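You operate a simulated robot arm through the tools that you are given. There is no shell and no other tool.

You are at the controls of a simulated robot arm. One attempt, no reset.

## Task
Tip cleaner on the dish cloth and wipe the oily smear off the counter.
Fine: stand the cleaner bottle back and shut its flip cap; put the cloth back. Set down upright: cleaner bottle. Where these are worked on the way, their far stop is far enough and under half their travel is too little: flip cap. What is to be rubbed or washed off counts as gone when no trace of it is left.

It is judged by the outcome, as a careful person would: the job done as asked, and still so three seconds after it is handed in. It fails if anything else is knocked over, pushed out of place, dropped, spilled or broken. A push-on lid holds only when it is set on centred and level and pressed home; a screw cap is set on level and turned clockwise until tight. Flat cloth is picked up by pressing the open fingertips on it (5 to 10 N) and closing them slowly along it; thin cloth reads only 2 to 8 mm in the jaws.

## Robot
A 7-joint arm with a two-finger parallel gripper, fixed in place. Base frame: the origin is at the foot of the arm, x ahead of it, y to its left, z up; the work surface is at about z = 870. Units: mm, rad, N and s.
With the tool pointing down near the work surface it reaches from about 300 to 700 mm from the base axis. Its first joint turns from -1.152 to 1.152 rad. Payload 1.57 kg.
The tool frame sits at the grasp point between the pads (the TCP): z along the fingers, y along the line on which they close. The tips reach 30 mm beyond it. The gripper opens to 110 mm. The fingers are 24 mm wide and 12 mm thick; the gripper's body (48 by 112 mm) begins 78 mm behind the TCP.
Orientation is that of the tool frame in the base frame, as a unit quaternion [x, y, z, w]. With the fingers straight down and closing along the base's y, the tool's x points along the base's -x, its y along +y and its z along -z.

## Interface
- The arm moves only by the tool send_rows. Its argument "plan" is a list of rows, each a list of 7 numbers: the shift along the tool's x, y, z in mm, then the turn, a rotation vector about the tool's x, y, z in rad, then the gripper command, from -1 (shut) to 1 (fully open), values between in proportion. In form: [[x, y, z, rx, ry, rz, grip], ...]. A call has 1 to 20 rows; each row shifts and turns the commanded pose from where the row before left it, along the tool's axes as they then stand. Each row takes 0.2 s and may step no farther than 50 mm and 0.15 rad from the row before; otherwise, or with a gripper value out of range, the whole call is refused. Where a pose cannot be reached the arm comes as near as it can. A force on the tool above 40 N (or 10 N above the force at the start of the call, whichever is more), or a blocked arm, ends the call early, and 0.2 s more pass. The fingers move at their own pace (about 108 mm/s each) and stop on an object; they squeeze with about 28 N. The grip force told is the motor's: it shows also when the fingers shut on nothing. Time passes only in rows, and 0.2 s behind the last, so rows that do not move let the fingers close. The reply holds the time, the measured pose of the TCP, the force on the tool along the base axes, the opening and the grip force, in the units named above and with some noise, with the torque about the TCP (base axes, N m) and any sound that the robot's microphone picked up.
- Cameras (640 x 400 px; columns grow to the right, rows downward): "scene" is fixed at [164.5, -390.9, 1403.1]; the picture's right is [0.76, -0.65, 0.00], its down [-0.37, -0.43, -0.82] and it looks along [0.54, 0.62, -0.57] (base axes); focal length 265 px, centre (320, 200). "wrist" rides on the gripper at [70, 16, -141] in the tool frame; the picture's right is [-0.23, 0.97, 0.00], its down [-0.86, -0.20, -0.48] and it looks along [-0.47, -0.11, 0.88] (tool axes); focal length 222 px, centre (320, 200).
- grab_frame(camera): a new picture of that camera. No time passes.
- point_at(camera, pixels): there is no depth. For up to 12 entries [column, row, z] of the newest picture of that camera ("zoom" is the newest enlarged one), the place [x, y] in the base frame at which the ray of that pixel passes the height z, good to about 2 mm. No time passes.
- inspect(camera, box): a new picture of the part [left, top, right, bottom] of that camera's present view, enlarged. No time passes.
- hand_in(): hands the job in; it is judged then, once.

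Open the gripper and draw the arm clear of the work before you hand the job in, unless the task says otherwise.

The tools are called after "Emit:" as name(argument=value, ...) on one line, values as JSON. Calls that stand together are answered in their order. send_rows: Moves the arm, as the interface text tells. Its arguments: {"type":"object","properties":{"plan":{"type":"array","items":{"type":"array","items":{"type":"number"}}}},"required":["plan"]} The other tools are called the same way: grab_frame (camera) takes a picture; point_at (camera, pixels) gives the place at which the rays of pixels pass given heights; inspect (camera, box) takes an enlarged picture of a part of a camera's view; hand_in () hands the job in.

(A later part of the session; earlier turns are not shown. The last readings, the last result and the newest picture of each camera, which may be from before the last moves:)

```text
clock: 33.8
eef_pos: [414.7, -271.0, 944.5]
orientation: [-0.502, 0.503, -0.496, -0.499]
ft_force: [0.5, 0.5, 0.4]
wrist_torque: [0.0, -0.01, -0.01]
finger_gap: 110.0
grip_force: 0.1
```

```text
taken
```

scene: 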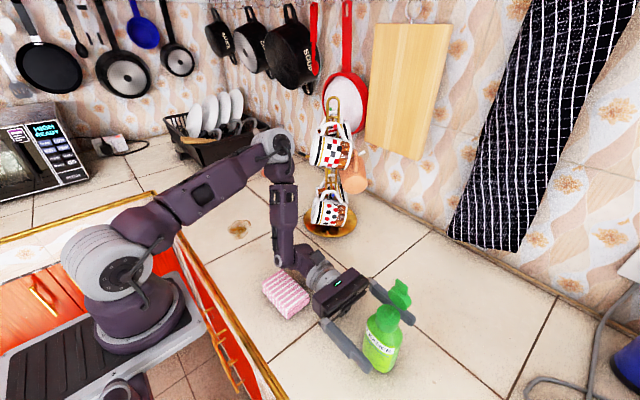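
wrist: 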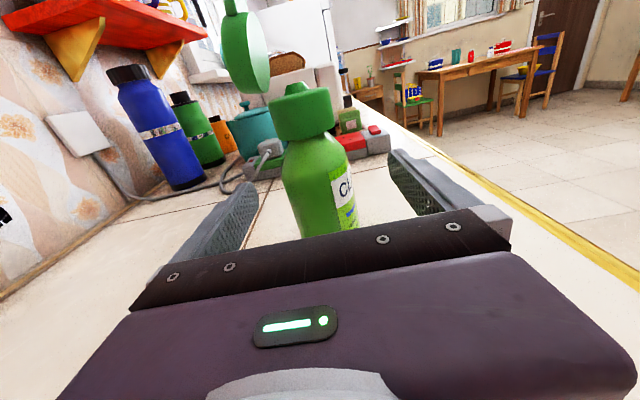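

The body is centred between the fingers. I turn the hand 0.08 rad to match the bottle's slight yaw and close slowly.

Emit:
send_rows(plan=[[0, 0, 0, -0.08, 0, 0, 0.4], [0, 0, 0, 0, 0, 0, 0.1], [0, 0, 0, 0, 0, 0, 0], [0, 0, 0, 0, 0, 0, -0.05], [0, 0, 0, 0, 0, 0, -0.1]])

Emit:
inspect(camera="wrist", box=[190, 60, 450, 250])

```text
clock: 35.0
eef_pos: [414.6, -270.2, 945.2]
orientation: [-0.481, 0.522, -0.476, -0.519]
ft_force: [0.0, 0.6, 0.6]
wrist_torque: [0.01, 0.01, -0.04]
finger_gap: 49.5
grip_force: 0.0
```

```text
2.11 times, centred on (320, 155) of wrist
```

zoom: 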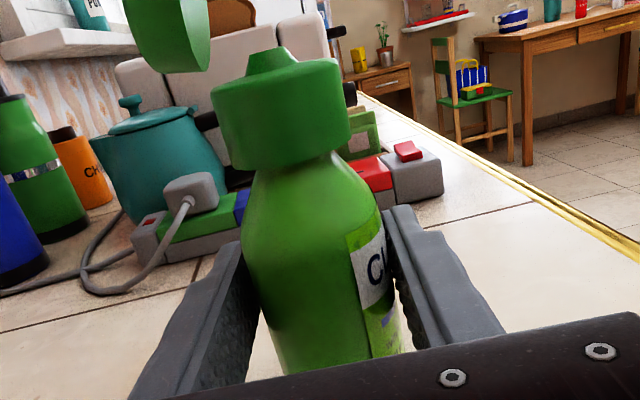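

Both pads are near the faces at a 49.5 mm gap. I close on in small steps.

Emit:
send_rows(plan=[[0, 0, 0, 0, 0, 0, -0.13], [0, 0, 0, 0, 0, 0, -0.16], [0, 0, 0, 0, 0, 0, -0.19], [0, 0, 0, 0, 0, 0, -0.22], [0, 0, 0, 0, 0, 0, -0.25], [0, 0, 0, 0, 0, 0, -0.28]])

```text
clock: 36.4
eef_pos: [413.9, -269.9, 946.1]
orientation: [-0.481, 0.522, -0.476, -0.519]
ft_force: [-1.4, 0.0, 1.6]
wrist_torque: [-0.04, 0.06, -0.05]
finger_gap: 45.3
grip_force: 28.1
```

The fingers hold the bottle at 45.3 mm with 28 N. I check it has not shifted before lifting.

Emit:
inspect(camera="scene", box=[290, 240, 450, 380])

Emit:
grab_frame(camera="wrist")

```text
2.86 times, centred on (370, 310) of scene
```

zoom: 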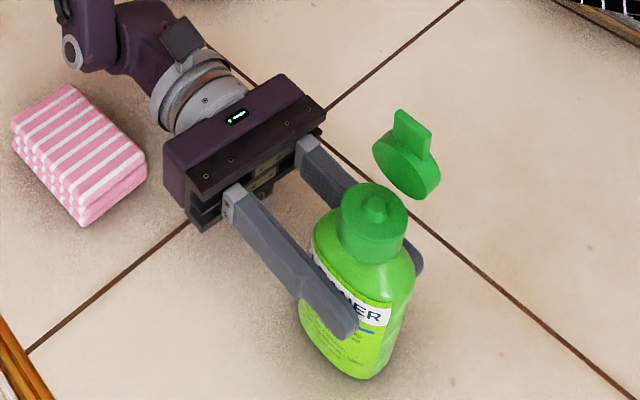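

```text
taken
```

wrist: 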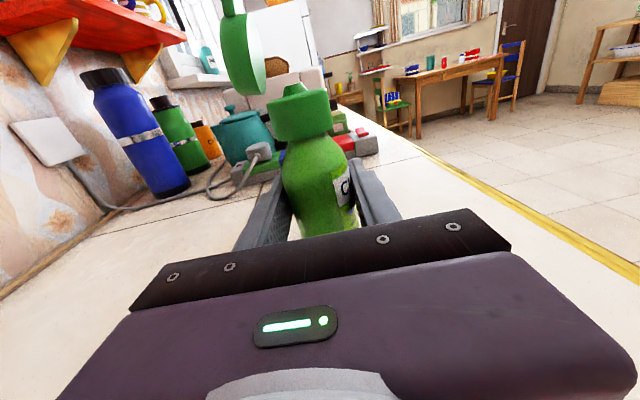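

The base is still at (385,373) and the lid open. Grip pose noted: (413.9,−269.9,946.1). I lift the bottle straight up 140 mm.

Emit:
send_rows(plan=[[10, 0, 0, 0, 0, 0, -1], [20, 0, 0, 0, 0, 0, -1], [20, 0, 0, 0, 0, 0, -1], [20, 0, 0, 0, 0, 0, -1], [20, 0, 0, 0, 0, 0, -1], [20, 0, 0, 0, 0, 0, -1], [20, 0, 0, 0, 0, 0, -1], [10, 0, 0, 0, 0, 0, -1]])

Emit:
grab_frame(camera="scene")

```text
clock: 38.2
eef_pos: [416.3, -271.5, 1085.6]
orientation: [-0.482, 0.522, -0.476, -0.518]
ft_force: [-0.6, -0.8, -3.9]
wrist_torque: [0.04, -0.05, 0.0]
finger_gap: 45.4
grip_force: 27.7
```

```text
taken
```

scene: 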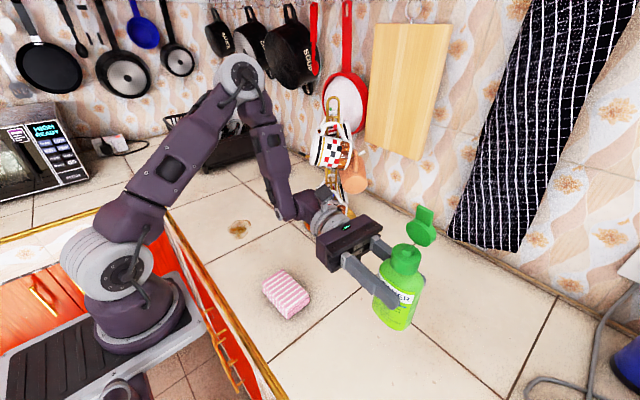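

The bottle hangs free (about 0.4 kg). I carry it upright along +y to above the cloth's right half.

Emit:
send_rows(plan=[[0, 6, -20, 0, 0, 0, -1], [0, 6, -25, 0, 0, 0, -1], [0, 6, -25, 0, 0, 0, -1], [0, 6, -25, 0, 0, 0, -1], [0, 6, -25, 0, 0, 0, -1], [0, 6, -25, 0, 0, 0, -1], [0, 6, -25, 0, 0, 0, -1], [0, 6, -25, 0, 0, 0, -1], [0, 4, -25, 0, 0, 0, -1]])

Emit:
grab_frame(camera="scene")

```text
clock: 40.2
eef_pos: [382.6, -47.2, 1087.3]
orientation: [-0.482, 0.523, -0.475, -0.519]
ft_force: [-0.1, 0.0, -3.8]
wrist_torque: [0.01, 0.01, 0.02]
finger_gap: 45.7
grip_force: 27.9
```

```text
taken
```

scene: 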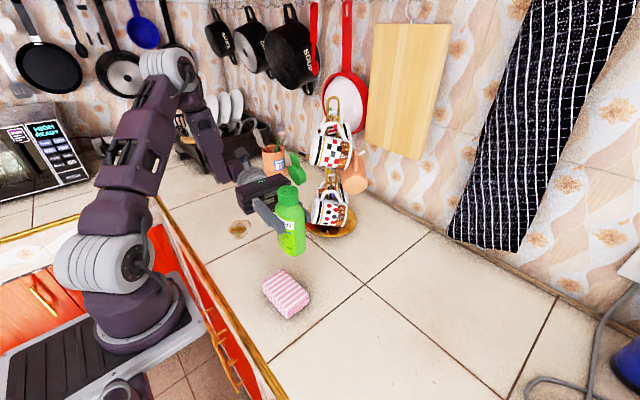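

The bottle hangs upright over the cloth's edge region. I tilt it toward the robot by 60° while bringing the nozzle down over the cloth (nozzle kept near x≈368, y≈−54).

Emit:
send_rows(plan=[[-21.2, -7.2, 0, 0, 0, 0.15, -1], [-20.4, -4.2, 0, 0, 0, 0.15, -1], [-19.2, -1.1, 0, 0, 0, 0.15, -1], [-17.5, 1.6, 0, 0, 0, 0.15, -1], [-15.5, 4.0, 0, 0, 0, 0.15, -1], [-13, 6.2, 0, 0, 0, 0.15, -1], [-10.3, 8.1, 0, 0, 0, 0.15, -1]])

Emit:
grab_frame(camera="scene")

Emit:
inspect(camera="scene", box=[220, 190, 380, 330])

```text
clock: 41.8
eef_pos: [419.9, -52.3, 971.3]
orientation: [-0.155, 0.693, -0.672, -0.21]
ft_force: [-0.5, 0.0, 0.5]
wrist_torque: [0.0, 0.13, -0.03]
finger_gap: 46.3
grip_force: 27.9
```

```text
taken
```

scene: 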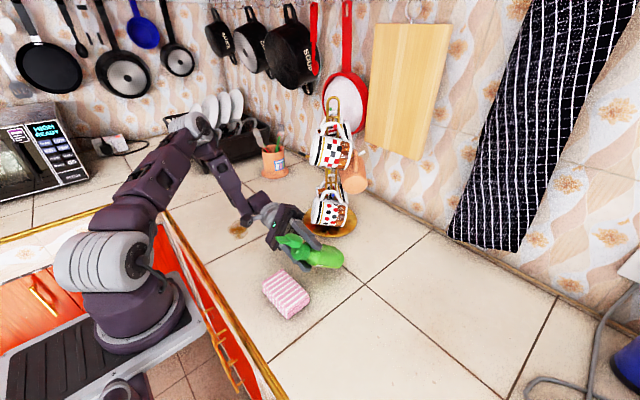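

```text
2.86 times, centred on (300, 260) of scene
```

zoom: 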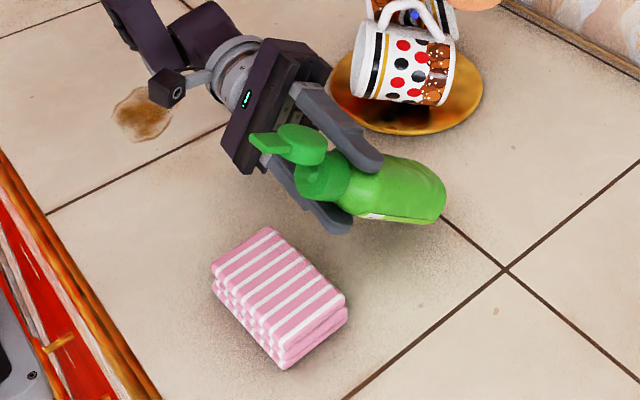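

The reading shows almost no weight on the tool now, so I wait one still row and read again before going on.

Emit:
send_rows(plan=[[0, 0, 0, 0, 0, 0, -1]])

Emit:
grab_frame(camera="wrist")

```text
clock: 42.2
eef_pos: [421.0, -51.8, 971.5]
orientation: [-0.156, 0.693, -0.672, -0.21]
ft_force: [-0.9, 0.0, -0.2]
wrist_torque: [0.04, 0.11, 0.0]
finger_gap: 46.1
grip_force: 28.3
```

```text
taken
```

wrist: 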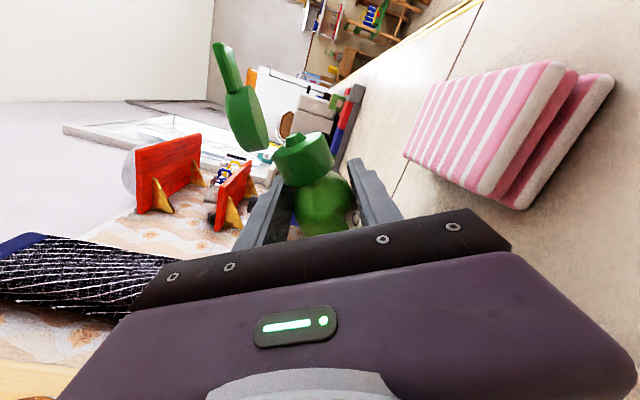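

The bottle seems to have shifted in the hand: its cap moved from about (303,115) to (303,158) in the wrist view. I look closely from both cameras before moving.

Emit:
inspect(camera="scene", box=[265, 200, 365, 275])

Emit:
inspect(camera="wrist", box=[190, 30, 430, 250])

```text
5.33 times, centred on (315, 238) of scene
```

zoom: 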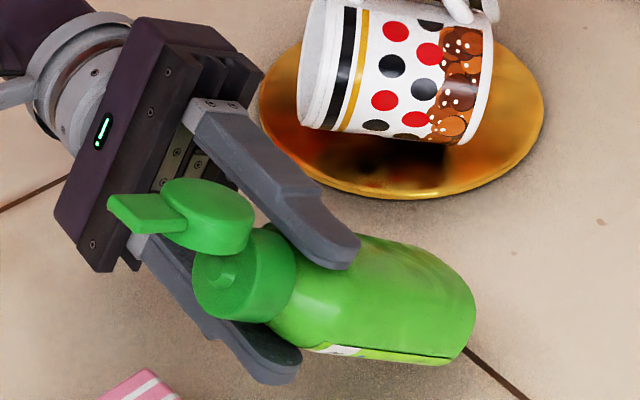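

```text
1.82 times, centred on (310, 140) of wrist
```

zoom: 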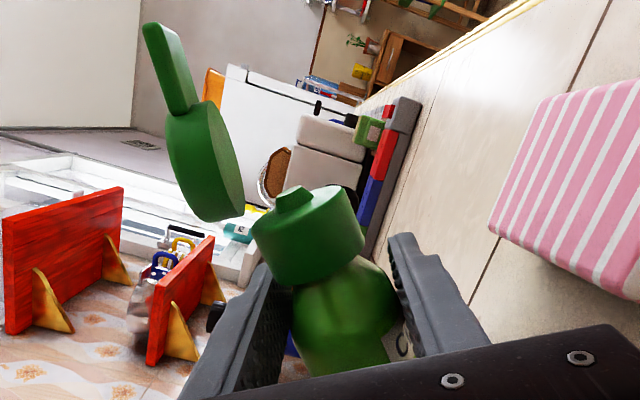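

I check where the bottle's base lies: rays of its right end at several heights.

Emit:
point_at(camera="scene", pixels=[[341, 260, 870], [341, 260, 890], [341, 260, 910], [341, 260, 930], [344, 257, 900], [338.5, 269, 870], [338.5, 269, 890], [296, 252.5, 1000], [296, 252.5, 980], [296, 252.5, 990]])

```text
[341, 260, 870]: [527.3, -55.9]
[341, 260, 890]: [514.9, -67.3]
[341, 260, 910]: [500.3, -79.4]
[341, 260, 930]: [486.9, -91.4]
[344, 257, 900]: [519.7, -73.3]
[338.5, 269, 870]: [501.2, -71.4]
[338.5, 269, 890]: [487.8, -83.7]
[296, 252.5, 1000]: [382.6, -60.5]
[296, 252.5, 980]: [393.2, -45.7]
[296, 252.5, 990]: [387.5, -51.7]
```

The bottle appears to have slid about 30 mm along its length in the fingers. I raise the hand 15 mm without turning and see what the weight reading does.

Emit:
send_rows(plan=[[3, -5, 0, 0, 0, 0, -1], [4, -8, 0, 0, 0, 0, -1], [0, 0, 0, 0, 0, 0, -1], [0, 0, 0, 0, 0, 0, -1]])

Emit:
grab_frame(camera="wrist")

Emit:
inspect(camera="scene", box=[265, 200, 365, 275])

```text
clock: 43.2
eef_pos: [422.3, -50.0, 984.9]
orientation: [-0.154, 0.693, -0.672, -0.21]
ft_force: [-0.4, 0.3, -3.6]
wrist_torque: [0.02, 0.09, 0.01]
finger_gap: 46.1
grip_force: 28.0
```

```text
taken
```

wrist: 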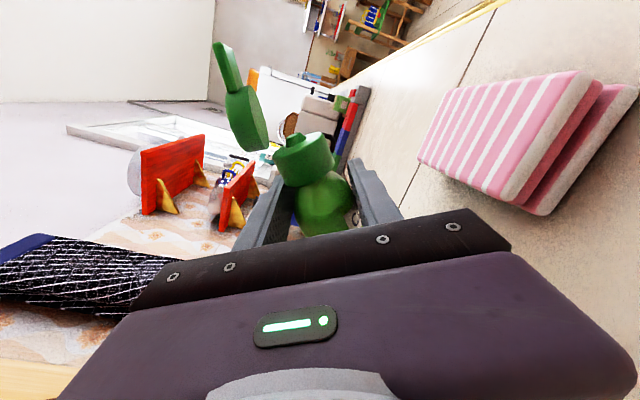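

```text
5.33 times, centred on (315, 238) of scene
```

zoom: 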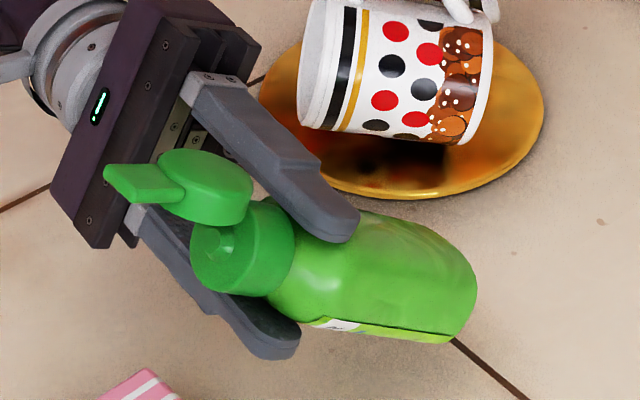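

The weight reads −3.6 N again and the bottle sits still in the fingers, now held nearer its shoulder. I tilt it on to about level with the nozzle over the cloth, then check for slipping.

Emit:
send_rows(plan=[[3.4, 1.6, 0, 0, 0, 0.131, -1], [3.6, 1.2, 0, 0, 0, 0.131, -1], [3.7, 0.7, 0, 0, 0, 0.131, -1], [3.7, 0.3, 0, 0, 0, 0.131, -1], [0, 0, 0, 0, 0, 0, -1]])

Emit:
grab_frame(camera="wrist")

Emit:
inspect(camera="scene", box=[235, 200, 375, 320])

```text
clock: 44.4
eef_pos: [406.6, -49.9, 987.4]
orientation: [0.03, 0.71, -0.703, -0.029]
ft_force: [-0.3, -0.2, -3.7]
wrist_torque: [0.05, 0.14, 0.02]
finger_gap: 45.9
grip_force: 28.0
```

```text
taken
```

wrist: 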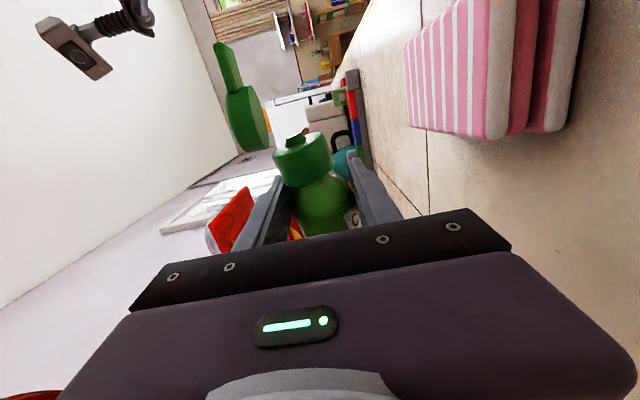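

```text
3.33 times, centred on (305, 260) of scene
```

zoom: 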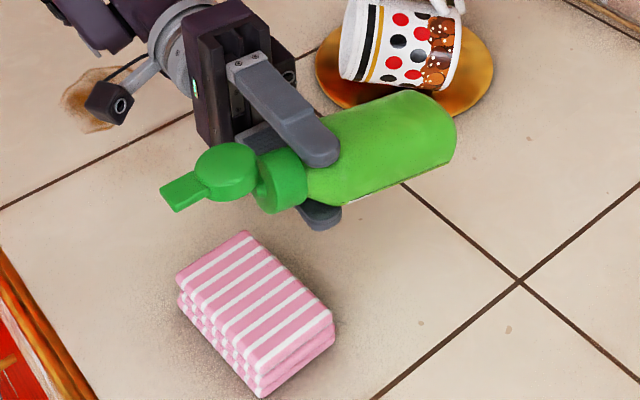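

The bottle lies level, cap unmoved at (303,158) in the wrist view, no slip, and the nozzle is over the cloth. I tilt on to about 120°.

Emit:
send_rows(plan=[[3.2, 0.8, 0, 0, 0, 0.131, -1], [3.3, 0.4, 0, 0, 0, 0.131, -1], [3.3, -0.1, 0, 0, 0, 0.131, -1], [3.3, -0.5, 0, 0, 0, 0.131, -1], [0, 0, 0, 0, 0, 0, -1]])

Emit:
inspect(camera="scene", box=[235, 200, 375, 320])

Emit:
grab_frame(camera="wrist")

```text
clock: 45.6
eef_pos: [395.4, -47.6, 983.4]
orientation: [-0.213, -0.677, 0.687, -0.154]
ft_force: [-0.3, -0.2, -3.6]
wrist_torque: [0.05, 0.11, -0.02]
finger_gap: 46.2
grip_force: 28.2
```

```text
3.33 times, centred on (305, 260) of scene
```

zoom: 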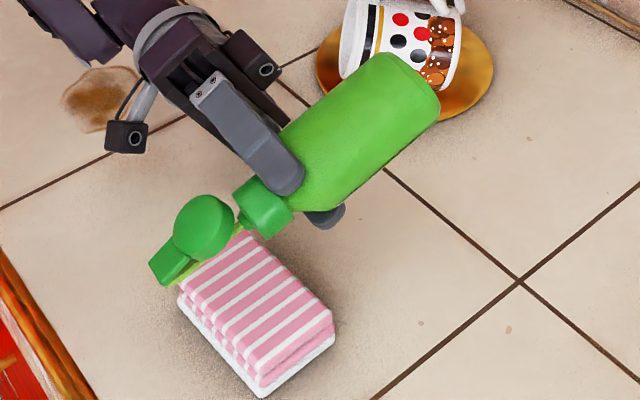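

```text
taken
```

wrist: 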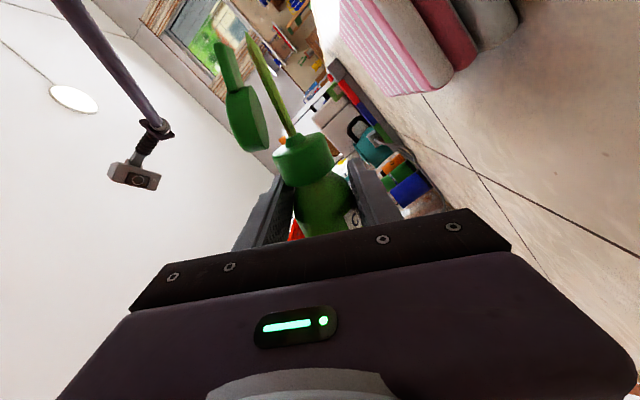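

A yellow-green stream leaves the nozzle at zoom (240,228) toward (165,280). No time passes while I look, so I check closely where it lands.

Emit:
inspect(camera="scene", box=[255, 240, 325, 325])

Emit:
inspect(camera="wrist", box=[200, 0, 500, 190])

Emit:
inspect(camera="scene", box=[200, 240, 330, 400])

```text
4.71 times, centred on (290, 282) of scene
```

zoom: 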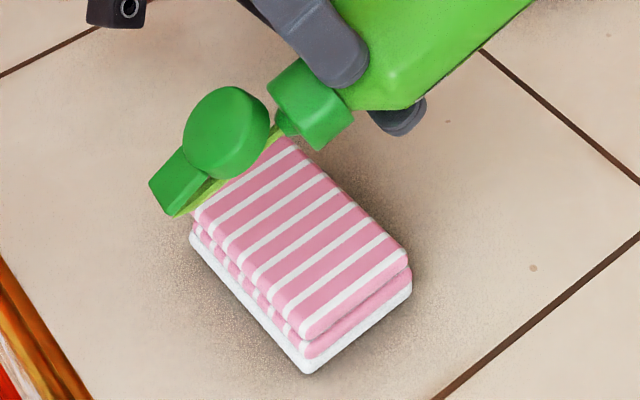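

```text
2.11 times, centred on (350, 95) of wrist
```

zoom: 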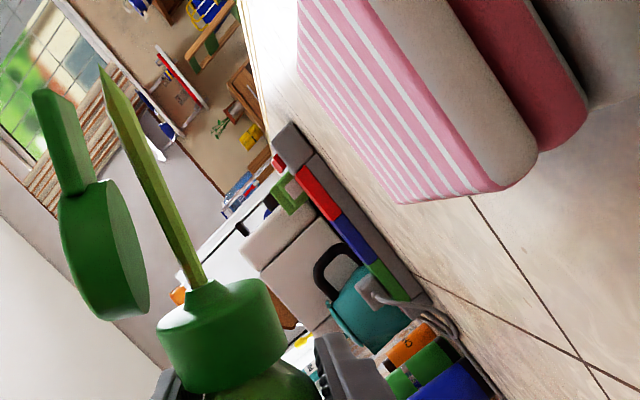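

```text
2.50 times, centred on (265, 320) of scene
```

zoom: 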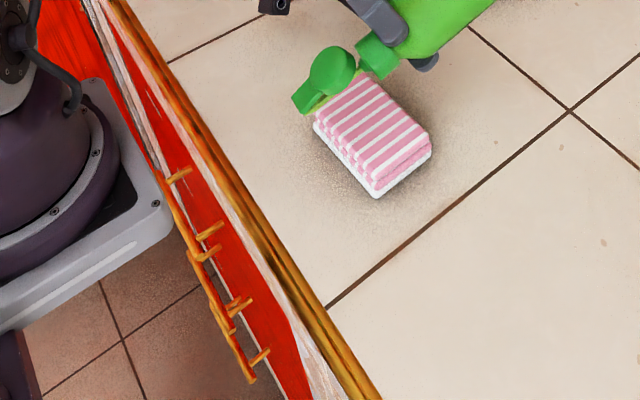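

The stream runs along the bottle's axis from the nozzle at (356,−45,964), which is over the cloth; no wet spot shows on the counter, while the cloth's lower layer has turned pale. I tip two small steps further about the nozzle and check again.

Emit:
send_rows(plan=[[-0.4, -6.5, 0, 0, 0, 0.15, -1], [-0.4, -6.5, 0, 0, 0, 0.15, -1]])

Emit:
inspect(camera="scene", box=[240, 235, 330, 325])

Emit:
grab_frame(camera="scene")

Emit:
grab_frame(camera="wrist")

```text
clock: 46.2
eef_pos: [388.5, -48.5, 994.9]
orientation: [-0.312, -0.638, 0.656, -0.256]
ft_force: [-0.2, 0.3, -3.6]
wrist_torque: [0.04, 0.06, -0.01]
finger_gap: 46.3
grip_force: 27.8
```

```text
4.44 times, centred on (285, 280) of scene
```

zoom: 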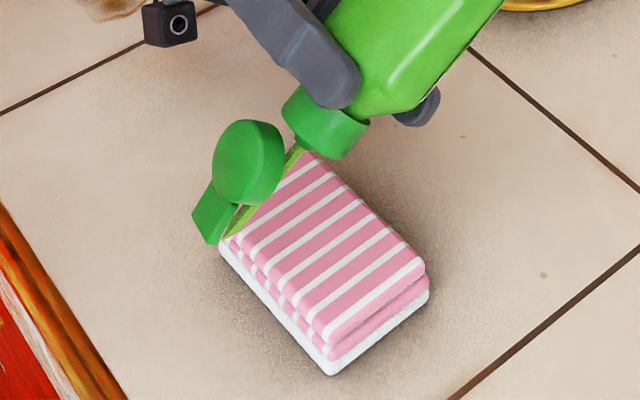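

```text
taken
```

scene: 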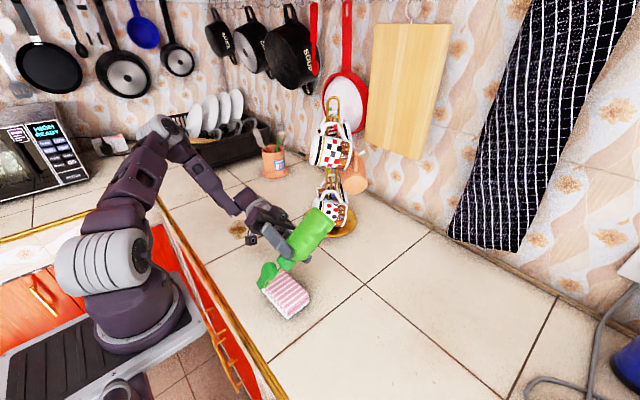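

```text
taken
```

wrist: 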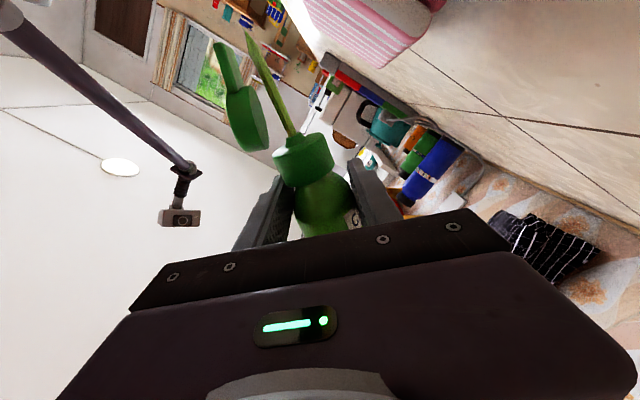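

The cloth carries the cleaner and no drop shows on the counter around it. I tip the bottle back, turning about the nozzle so that it stays over the cloth until the flow ends.

Emit:
send_rows(plan=[[0.4, 6.5, 0, 0, 0, -0.15, -1], [0.4, 6.5, 0, 0, 0, -0.15, -1], [0.4, 6.5, 0, 0, 0, -0.15, -1], [0.4, 6.0, 0, 0, 0, -0.15, -1], [0.4, 3.0, 0, 0, 0, -0.15, -1], [0, 0, 0, 0, 0, -0.1, -1]])

Emit:
inspect(camera="scene", box=[230, 200, 370, 330])

Emit:
grab_frame(camera="wrist")

```text
clock: 47.6
eef_pos: [400.5, -48.3, 969.3]
orientation: [0.02, 0.709, -0.704, -0.039]
ft_force: [-0.3, -0.4, -3.2]
wrist_torque: [0.0, 0.1, 0.02]
finger_gap: 46.5
grip_force: 28.3
```

```text
3.08 times, centred on (300, 265) of scene
```

zoom: 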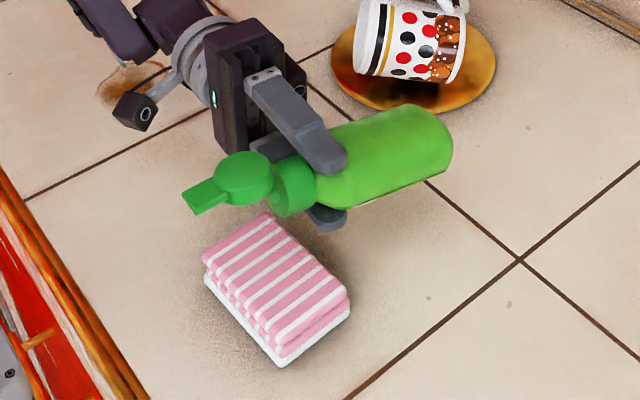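

```text
taken
```

wrist: 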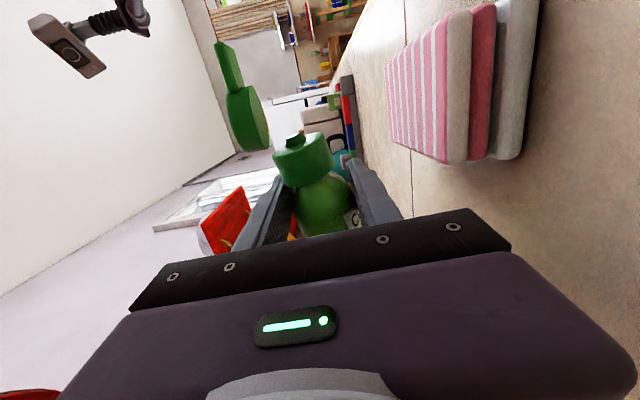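

The flow has ended, the counter around the cloth is clean and the cap still in place in the wrist view. I raise the bottle while turning it back toward upright.

Emit:
send_rows(plan=[[1.7, -15.9, 0, 0, 0, -0.143, -1], [3.9, -15.5, 0, 0, 0, -0.143, -1], [6, -14.8, 0, 0, 0, -0.143, -1], [8, -13.9, 0, 0, 0, -0.143, -1], [9.9, -12.6, 0, 0, 0, -0.143, -1], [8.8, -8.2, 0, 0, 0, -0.143, -1], [9.8, -6.9, 0, 0, 0, -0.143, -1], [10.7, -5.4, 0, 0, 0, -0.143, -1], [11.3, -3.9, 0, 0, 0, -0.143, -1], [0, 0, 0, 0, 0, 0, -1]])

Emit:
inspect(camera="scene", box=[220, 150, 370, 330])

Emit:
grab_frame(camera="wrist")

```text
clock: 49.8
eef_pos: [391.2, -47.2, 1098.0]
orientation: [-0.41, 0.58, -0.539, -0.453]
ft_force: [-0.4, 0.4, -3.4]
wrist_torque: [0.0, 0.01, -0.05]
finger_gap: 46.1
grip_force: 28.3
```

```text
2.22 times, centred on (295, 240) of scene
```

zoom: 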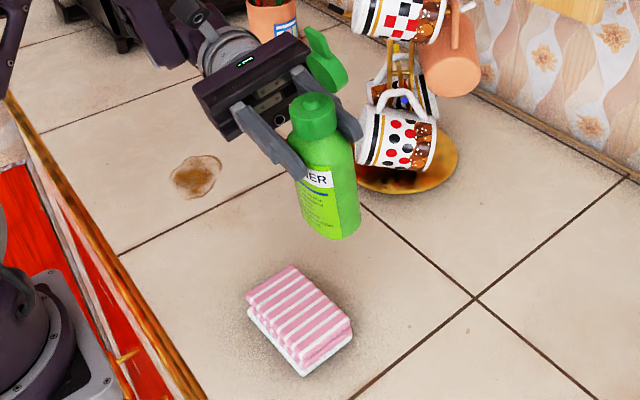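

```text
taken
```

wrist: 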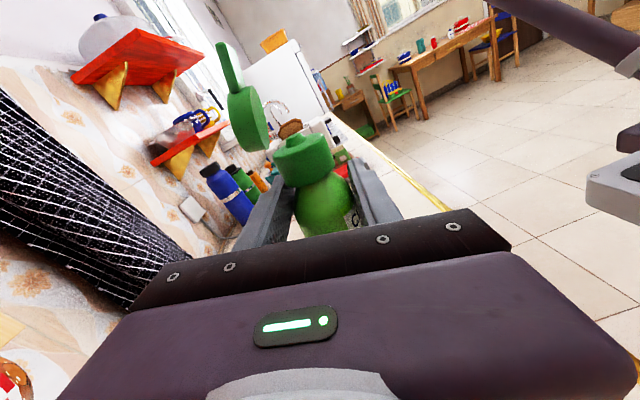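

The bottle looks nearly upright in the hand. I enlarge it to measure its lean before setting it down.

Emit:
inspect(camera="scene", box=[255, 170, 345, 265])

```text
4.21 times, centred on (300, 218) of scene
```

zoom: 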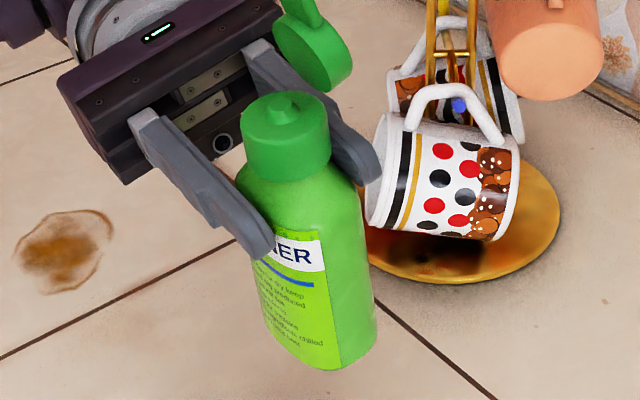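

Allowing for perspective (compared with the first upright picture) the bottle hangs close to vertical. I get its collar centre's place.

Emit:
point_at(camera="scene", pixels=[[291.7, 198.3, 1120], [291.7, 198.3, 1132], [291.7, 198.3, 1140]])

Emit:
inspect(camera="wrist", box=[210, 30, 430, 250])

```text
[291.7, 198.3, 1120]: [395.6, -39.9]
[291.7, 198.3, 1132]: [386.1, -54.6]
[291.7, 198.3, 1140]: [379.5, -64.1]
```

```text
1.82 times, centred on (320, 140) of wrist
```

zoom: 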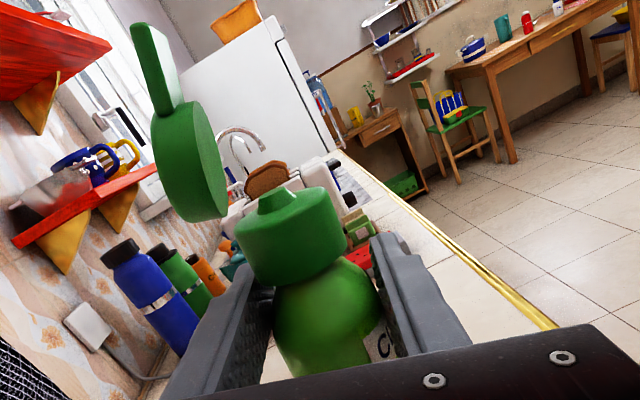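

The collar sits at (386,−55,1132), so the bottle's foot belongs 5 mm nearer in x than the TCP. I carry it back to above its old place, foot centre (414,−277).

Emit:
send_rows(plan=[[-1.2, -5.7, 22, 0, 0, 0, -1], [-1.2, -5.7, 28, 0, 0, 0, -1], [-1.2, -5.7, 28, 0, 0, 0, -1], [-1.2, -5.7, 28, 0, 0, 0, -1], [-1.2, -5.7, 28, 0, 0, 0, -1], [-1.2, -5.7, 28, 0, 0, 0, -1], [-1.2, -5.7, 28, 0, 0, 0, -1], [-1.2, -5.4, 28, 0, 0, 0, -1], [0, 0, 0, 0, 0, 0, -1]])

Emit:
grab_frame(camera="scene")

Emit:
inspect(camera="scene", box=[340, 200, 470, 380])

```text
clock: 51.8
eef_pos: [419.2, -272.8, 1095.9]
orientation: [-0.409, 0.581, -0.539, -0.453]
ft_force: [0.2, 0.0, -3.5]
wrist_torque: [0.01, 0.01, -0.05]
finger_gap: 45.8
grip_force: 28.2
```

```text
taken
```

scene: 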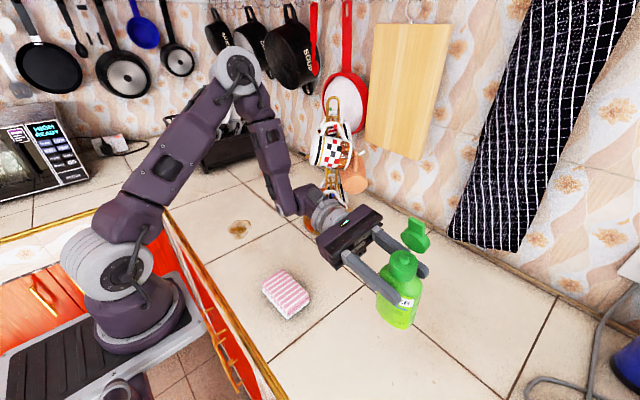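

```text
2.22 times, centred on (405, 290) of scene
```

zoom: 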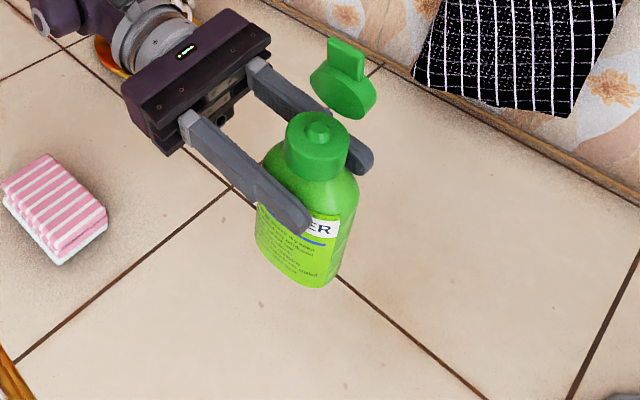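

The bottle hangs upright above its place, about 3 mm too far in −y. I correct that while lowering it 100 mm.

Emit:
send_rows(plan=[[-19.3, 5.1, -1, 0, 0, 0, -1], [-19.3, 5.1, -1, 0, 0, 0, -1], [-19.3, 5.1, -1, 0, 0, 0, -1], [-19.3, 5.1, 0, 0, 0, 0, -1], [-14.5, 3.8, 0, 0, 0, 0, -1], [0, 0, 0, 0, 0, 0, -1]])

Emit:
inspect(camera="scene", box=[320, 250, 450, 390])

```text
clock: 53.2
eef_pos: [418.3, -266.5, 1002.9]
orientation: [-0.41, 0.58, -0.54, -0.452]
ft_force: [-0.1, -0.1, -3.8]
wrist_torque: [0.02, -0.01, -0.03]
finger_gap: 46.3
grip_force: 28.1
```

```text
2.86 times, centred on (385, 320) of scene
```

zoom: 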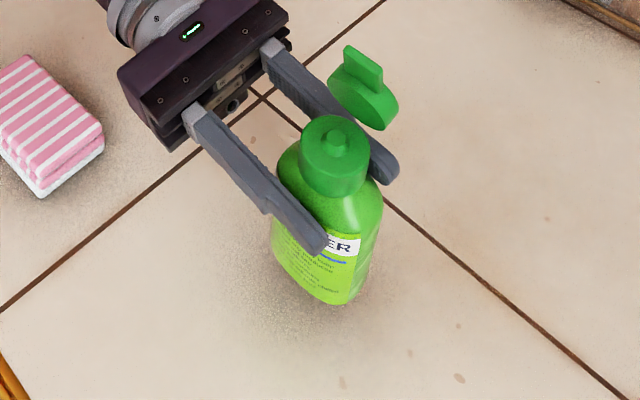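

The foot is about 28 mm above the counter. I go down 20 mm with a 3 mm −y correction, then will feel for the contact.

Emit:
send_rows(plan=[[-4.8, 1.3, 1.5, 0, 0, 0, -1], [-4.8, 1.3, 1.5, 0, 0, 0, -1], [-4.8, 1.3, 0, 0, 0, 0, -1], [-4.8, 1.3, 0, 0, 0, 0, -1], [0, 0, 0, 0, 0, 0, -1]])

Emit:
inspect(camera="scene", box=[320, 250, 450, 390])

```text
clock: 54.4
eef_pos: [419.5, -267.6, 982.4]
orientation: [-0.409, 0.581, -0.538, -0.454]
ft_force: [0.0, 0.1, -2.9]
wrist_torque: [0.03, 0.04, 0.0]
finger_gap: 46.2
grip_force: 27.6
```

```text
2.86 times, centred on (385, 320) of scene
```

zoom: 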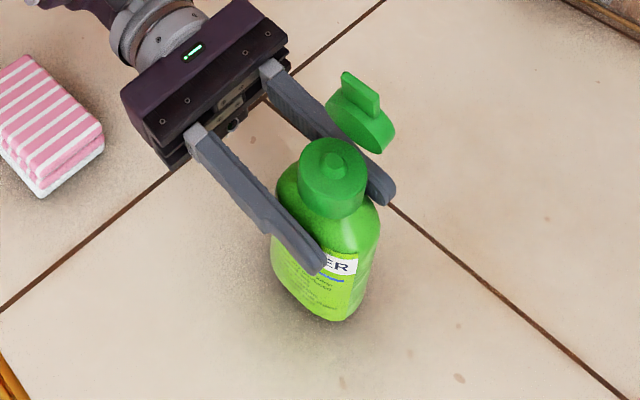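

The foot's lowest point is at (386.7,362.7), the old place was (385,373), so some 20 mm remain. I lower in small steps.

Emit:
send_rows(plan=[[-4.8, 1.3, 0.7, 0, 0, 0, -1], [-4.8, 1.3, 0.7, 0, 0, 0, -1], [0, 0, 0, 0, 0, 0, -1]])

Emit:
inspect(camera="scene", box=[320, 250, 450, 390])

```text
clock: 55.2
eef_pos: [419.8, -269.5, 974.1]
orientation: [-0.408, 0.579, -0.542, -0.452]
ft_force: [2.0, 4.5, 23.3]
wrist_torque: [0.46, 0.08, -0.02]
finger_gap: 46.1
grip_force: 27.9
```

```text
2.86 times, centred on (385, 320) of scene
```

zoom: 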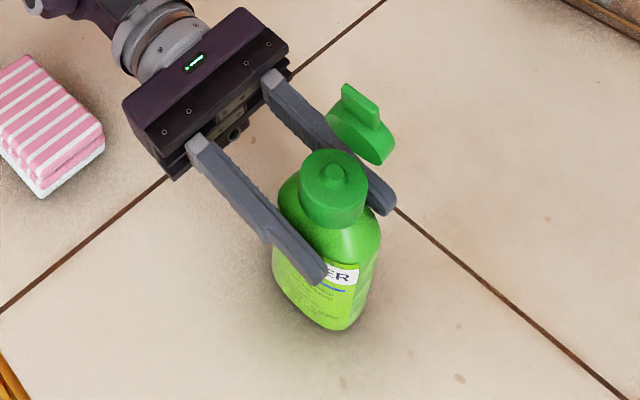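

Contact at TCP z≈975 (force +23 N). I ease up 1.5 mm to lower the press, then compare the foot's place with the old one.

Emit:
send_rows(plan=[[1.2, -0.3, 0, 0, 0, 0, -1], [0, 0, 0, 0, 0, 0, -1]])

Emit:
inspect(camera="scene", box=[345, 290, 425, 380])

Emit:
point_at(camera="scene", pixels=[[385, 373, 870], [391, 366, 870], [388.5, 308, 1010], [390, 309.5, 1024]])

```text
clock: 55.8
eef_pos: [419.6, -270.7, 974.8]
orientation: [-0.408, 0.58, -0.54, -0.452]
ft_force: [2.6, -7.9, 17.1]
wrist_torque: [-0.92, 0.05, 0.07]
finger_gap: 46.1
grip_force: 28.4
```

```text
4.44 times, centred on (385, 335) of scene
```

zoom: 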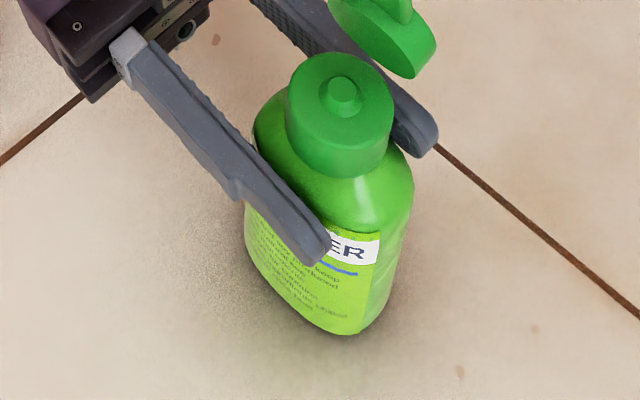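

```text
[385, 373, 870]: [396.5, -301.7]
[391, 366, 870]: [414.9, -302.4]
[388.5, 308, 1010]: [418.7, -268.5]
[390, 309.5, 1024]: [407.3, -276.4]
```

The collar is back over its old spot but the foot's lowest point lies at (393,365) instead of (385,373): the bottle leans about 7° with its foot toward +x. I lift 8 mm, turn it −0.12 rad and shift 5 mm back.

Emit:
send_rows(plan=[[4, -1, 0, 0, 0, 0, -1], [4, -1, 0, 0, 0, 0, -1], [0.3, 2.5, 0, 0, 0, -0.06, -1], [0.3, 2.5, 0, 0, 0, -0.06, -1], [0, 0, 0, 0, 0, 0, -1]])

Emit:
inspect(camera="scene", box=[345, 290, 425, 380])

```text
clock: 57.0
eef_pos: [414.2, -270.7, 981.6]
orientation: [-0.444, 0.555, -0.511, -0.484]
ft_force: [0.5, -0.5, -3.6]
wrist_torque: [0.03, 0.0, 0.02]
finger_gap: 46.1
grip_force: 27.7
```

```text
4.44 times, centred on (385, 335) of scene
```

zoom: 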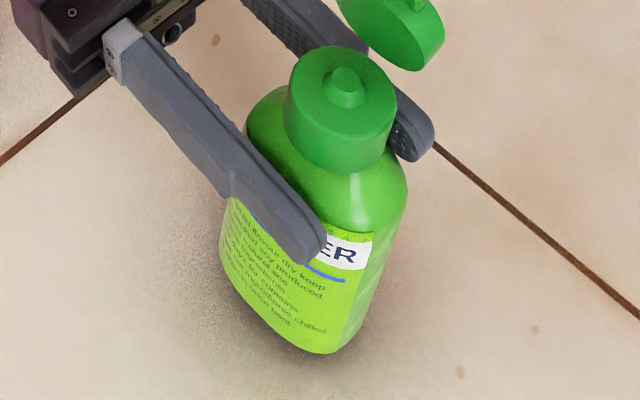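

Foot (386,370) and collar now line up with the old upright picture once lowered 7 mm. I lower it gently to the counter.

Emit:
send_rows(plan=[[-2.5, 0.35, 0, 0, 0, 0, -1], [-2, 0.28, 0, 0, 0, 0, -1], [-1, 0.14, 0, 0, 0, 0, -1], [0, 0, 0, 0, 0, 0, -1]])

Emit:
inspect(camera="scene", box=[345, 290, 425, 380])

```text
clock: 58.0
eef_pos: [413.6, -270.5, 975.7]
orientation: [-0.444, 0.554, -0.511, -0.484]
ft_force: [-0.6, 0.9, -3.1]
wrist_torque: [0.02, 0.0, 0.01]
finger_gap: 46.3
grip_force: 28.3
```

```text
4.44 times, centred on (385, 335) of scene
```

zoom: 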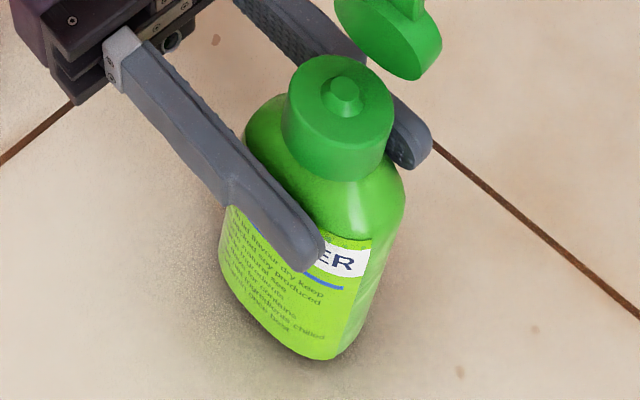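

Still hanging (−3.1 N). I go down in millimetre steps to feel the counter.

Emit:
send_rows(plan=[[-1, 0.14, 0, 0, 0, 0, -1], [0, 0, 0, 0, 0, 0, -1]])

```text
clock: 58.6
eef_pos: [414.7, -271.3, 975.2]
orientation: [-0.443, 0.555, -0.511, -0.484]
ft_force: [0.5, 0.2, -3.5]
wrist_torque: [-0.01, 0.01, -0.03]
finger_gap: 46.3
grip_force: 28.3
```

Still free; two more millimetres.

Emit:
send_rows(plan=[[-1.5, 0.2, 0, 0, 0, 0, -1], [0, 0, 0, 0, 0, 0, -1]])

```text
clock: 59.2
eef_pos: [414.3, -269.8, 973.4]
orientation: [-0.443, 0.555, -0.512, -0.483]
ft_force: [-0.5, 1.2, -1.1]
wrist_torque: [0.02, 0.05, -0.02]
finger_gap: 46.1
grip_force: 28.5
```

The counter is just taking the weight (−1.1 N). I go down 0.8 mm more.

Emit:
send_rows(plan=[[-0.8, 0.1, 0, 0, 0, 0, -1], [0, 0, 0, 0, 0, 0, -1]])

Emit:
inspect(camera="scene", box=[345, 290, 425, 380])

```text
clock: 59.8
eef_pos: [414.4, -268.7, 974.5]
orientation: [-0.443, 0.554, -0.512, -0.484]
ft_force: [0.1, 3.3, 8.0]
wrist_torque: [0.02, -0.29, 0.08]
finger_gap: 46.3
grip_force: 28.0
```

```text
4.44 times, centred on (385, 335) of scene
```

zoom: 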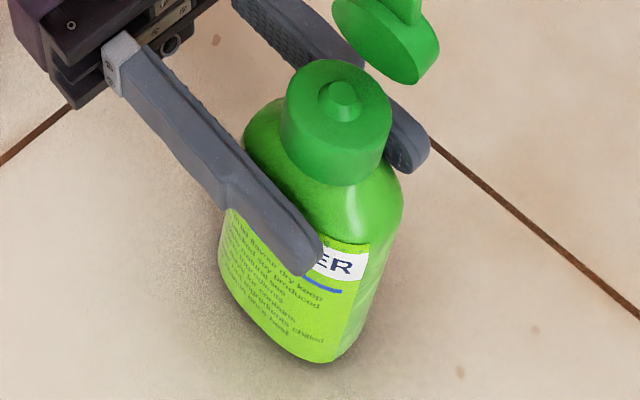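

The foot touches (8 N), nearly flush. I ease off half a millimetre and open the fingers slowly.

Emit:
send_rows(plan=[[0.4, 0, 0, 0, 0, 0, -1], [0, 0, 0, 0, 0, 0, -0.15], [0, 0, 0, 0, 0, 0, -0.12], [0, 0, 0, 0, 0, 0, -0.09], [0, 0, 0, 0, 0, 0, -0.05], [0, 0, 0, 0, 0, 0, 0.0], [0, 0, 0, 0, 0, 0, 0.1]])

Emit:
inspect(camera="scene", box=[345, 290, 425, 380])

Emit:
grab_frame(camera="wrist")

```text
clock: 61.4
eef_pos: [414.8, -270.6, 973.4]
orientation: [-0.443, 0.555, -0.512, -0.483]
ft_force: [-0.3, -1.3, 0.4]
wrist_torque: [0.0, 0.03, -0.01]
finger_gap: 60.5
grip_force: 0.0
```

```text
4.44 times, centred on (385, 335) of scene
```

zoom: 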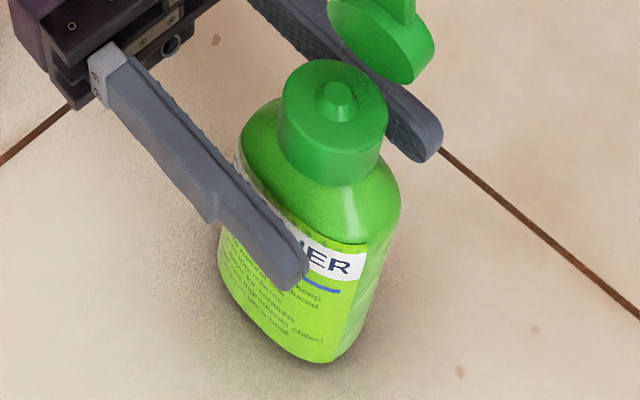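

```text
taken
```

wrist: 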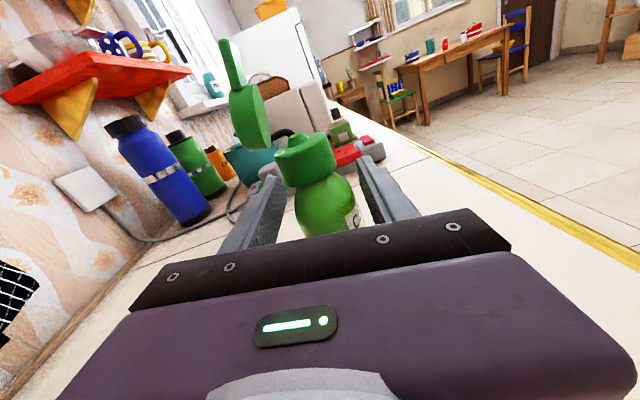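

The bottle stands free on its old place (collar (388,312), foot (387,371.5), within a few mm). I open fully and back out along +y.

Emit:
send_rows(plan=[[0, 0, 0, 0, 0, 0, 0.5], [0, 0, 0, 0, 0, 0, 1], [0, 0, -15, 0, 0, 0, 1], [0, 0, -25, 0, 0, 0, 1], [0, 0, -30, 0, 0, 0, 1], [0, 0, -30, 0, 0, 0, 1], [0, 0, -20, 0, 0, 0, 1]])

Emit:
inspect(camera="scene", box=[290, 240, 450, 380])

Emit:
inspect(camera="wrist", box=[220, 80, 420, 220])

```text
clock: 63.0
eef_pos: [424.8, -148.6, 973.1]
orientation: [-0.445, 0.554, -0.512, -0.483]
ft_force: [0.1, -0.4, 0.7]
wrist_torque: [0.0, 0.02, -0.01]
finger_gap: 109.9
grip_force: 0.0
```

```text
2.86 times, centred on (370, 310) of scene
```

zoom: 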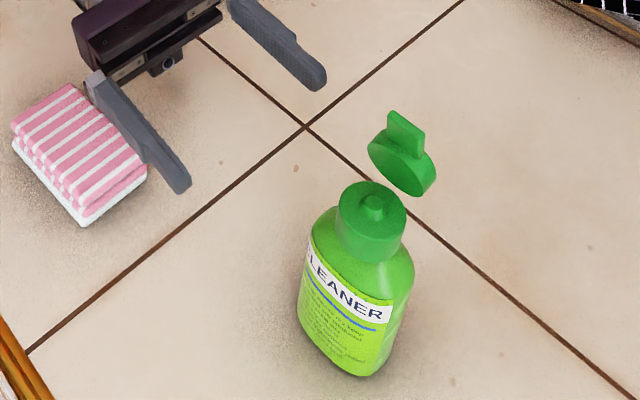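

```text
2.86 times, centred on (320, 150) of wrist
```

zoom: 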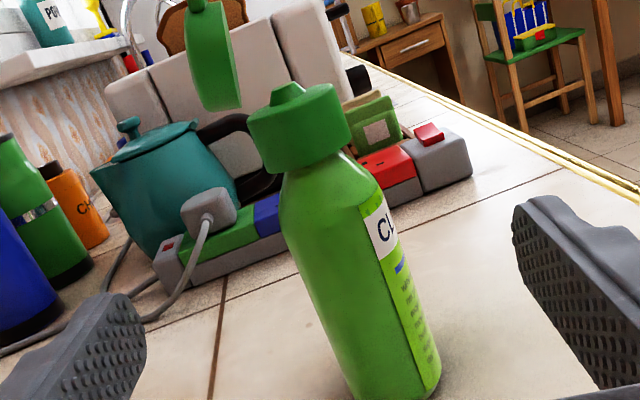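

The bottle stands upright at its old spot (foot (385.7,372)), lid still open. I level the roll, shut the fingers and go to the lid's far side at about (486,−150,1056).

Emit:
send_rows(plan=[[0, 0, 0, 0, 0, -0.137, -1], [21, -15, -1, 0, 0, 0, -1], [21, -15, -1, 0, 0, 0, -1], [21, -15, -1, 0, 0, 0, -1], [20, -16, -1, 0, 0, 0, -1], [0, 0, 0, 0, 0, 0, -1]])

Emit:
inspect(camera="scene", box=[290, 220, 450, 380])

Emit:
grab_frame(camera="wrist")

```text
clock: 64.4
eef_pos: [485.0, -152.8, 1059.1]
orientation: [-0.481, 0.522, -0.478, -0.517]
ft_force: [-0.5, 0.0, -0.3]
wrist_torque: [-0.01, 0.05, 0.01]
finger_gap: 0.0
grip_force: 21.4
```

```text
2.50 times, centred on (370, 300) of scene
```

zoom: 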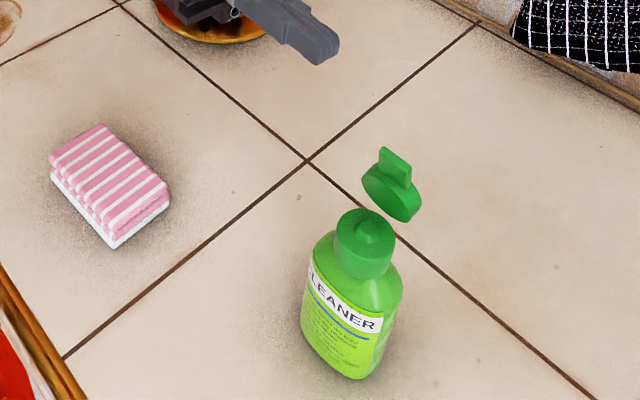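

```text
taken
```

wrist: 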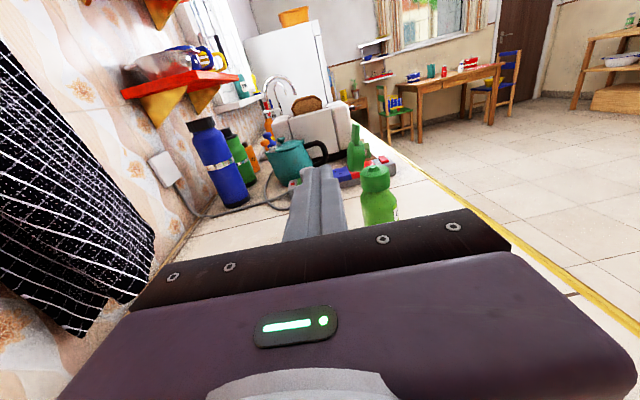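

The fingers pass clear behind the open lid (lid at (355,150), fingers left of it). I advance along −y until the tips stand behind the lid.

Emit:
send_rows(plan=[[0, 0, 22, 0, 0, 0, -1], [0, 0, 22, 0, 0, 0, -1], [0, 0, 22, 0, 0, 0, -1], [0, 0, 22, 0, 0, 0, -1], [0, 0, 20, 0, 0, 0, -1], [0, 0, 0, 0, 0, 0, -1]])

Emit:
inspect(camera="scene", box=[330, 230, 450, 350])

Emit:
inspect(camera="wrist", box=[250, 60, 450, 220])

```text
clock: 65.8
eef_pos: [474.1, -258.3, 1055.8]
orientation: [-0.481, 0.523, -0.477, -0.518]
ft_force: [0.3, 0.8, 0.2]
wrist_torque: [0.01, 0.03, -0.04]
finger_gap: 0.0
grip_force: 21.6
```

```text
3.33 times, centred on (390, 290) of scene
```

zoom: 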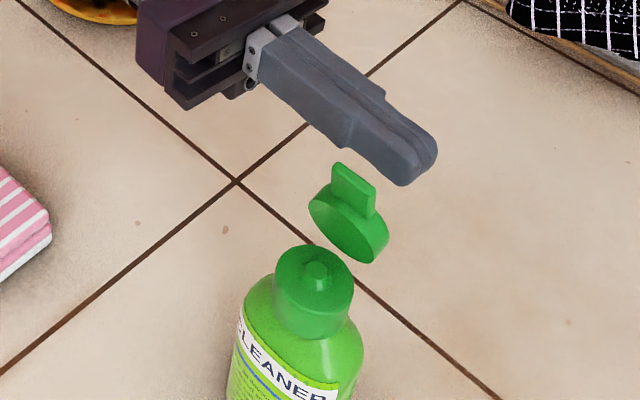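

```text
2.50 times, centred on (350, 140) of wrist
```

zoom: 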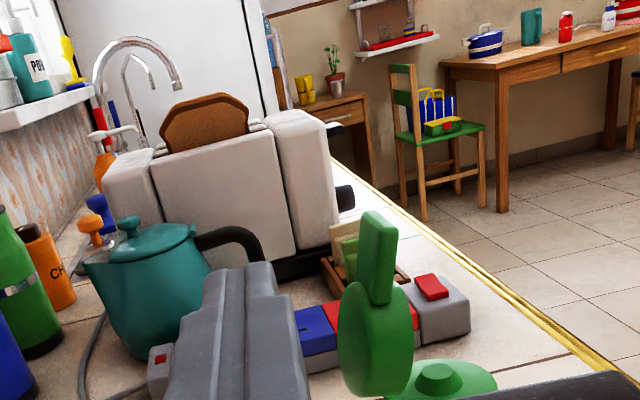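

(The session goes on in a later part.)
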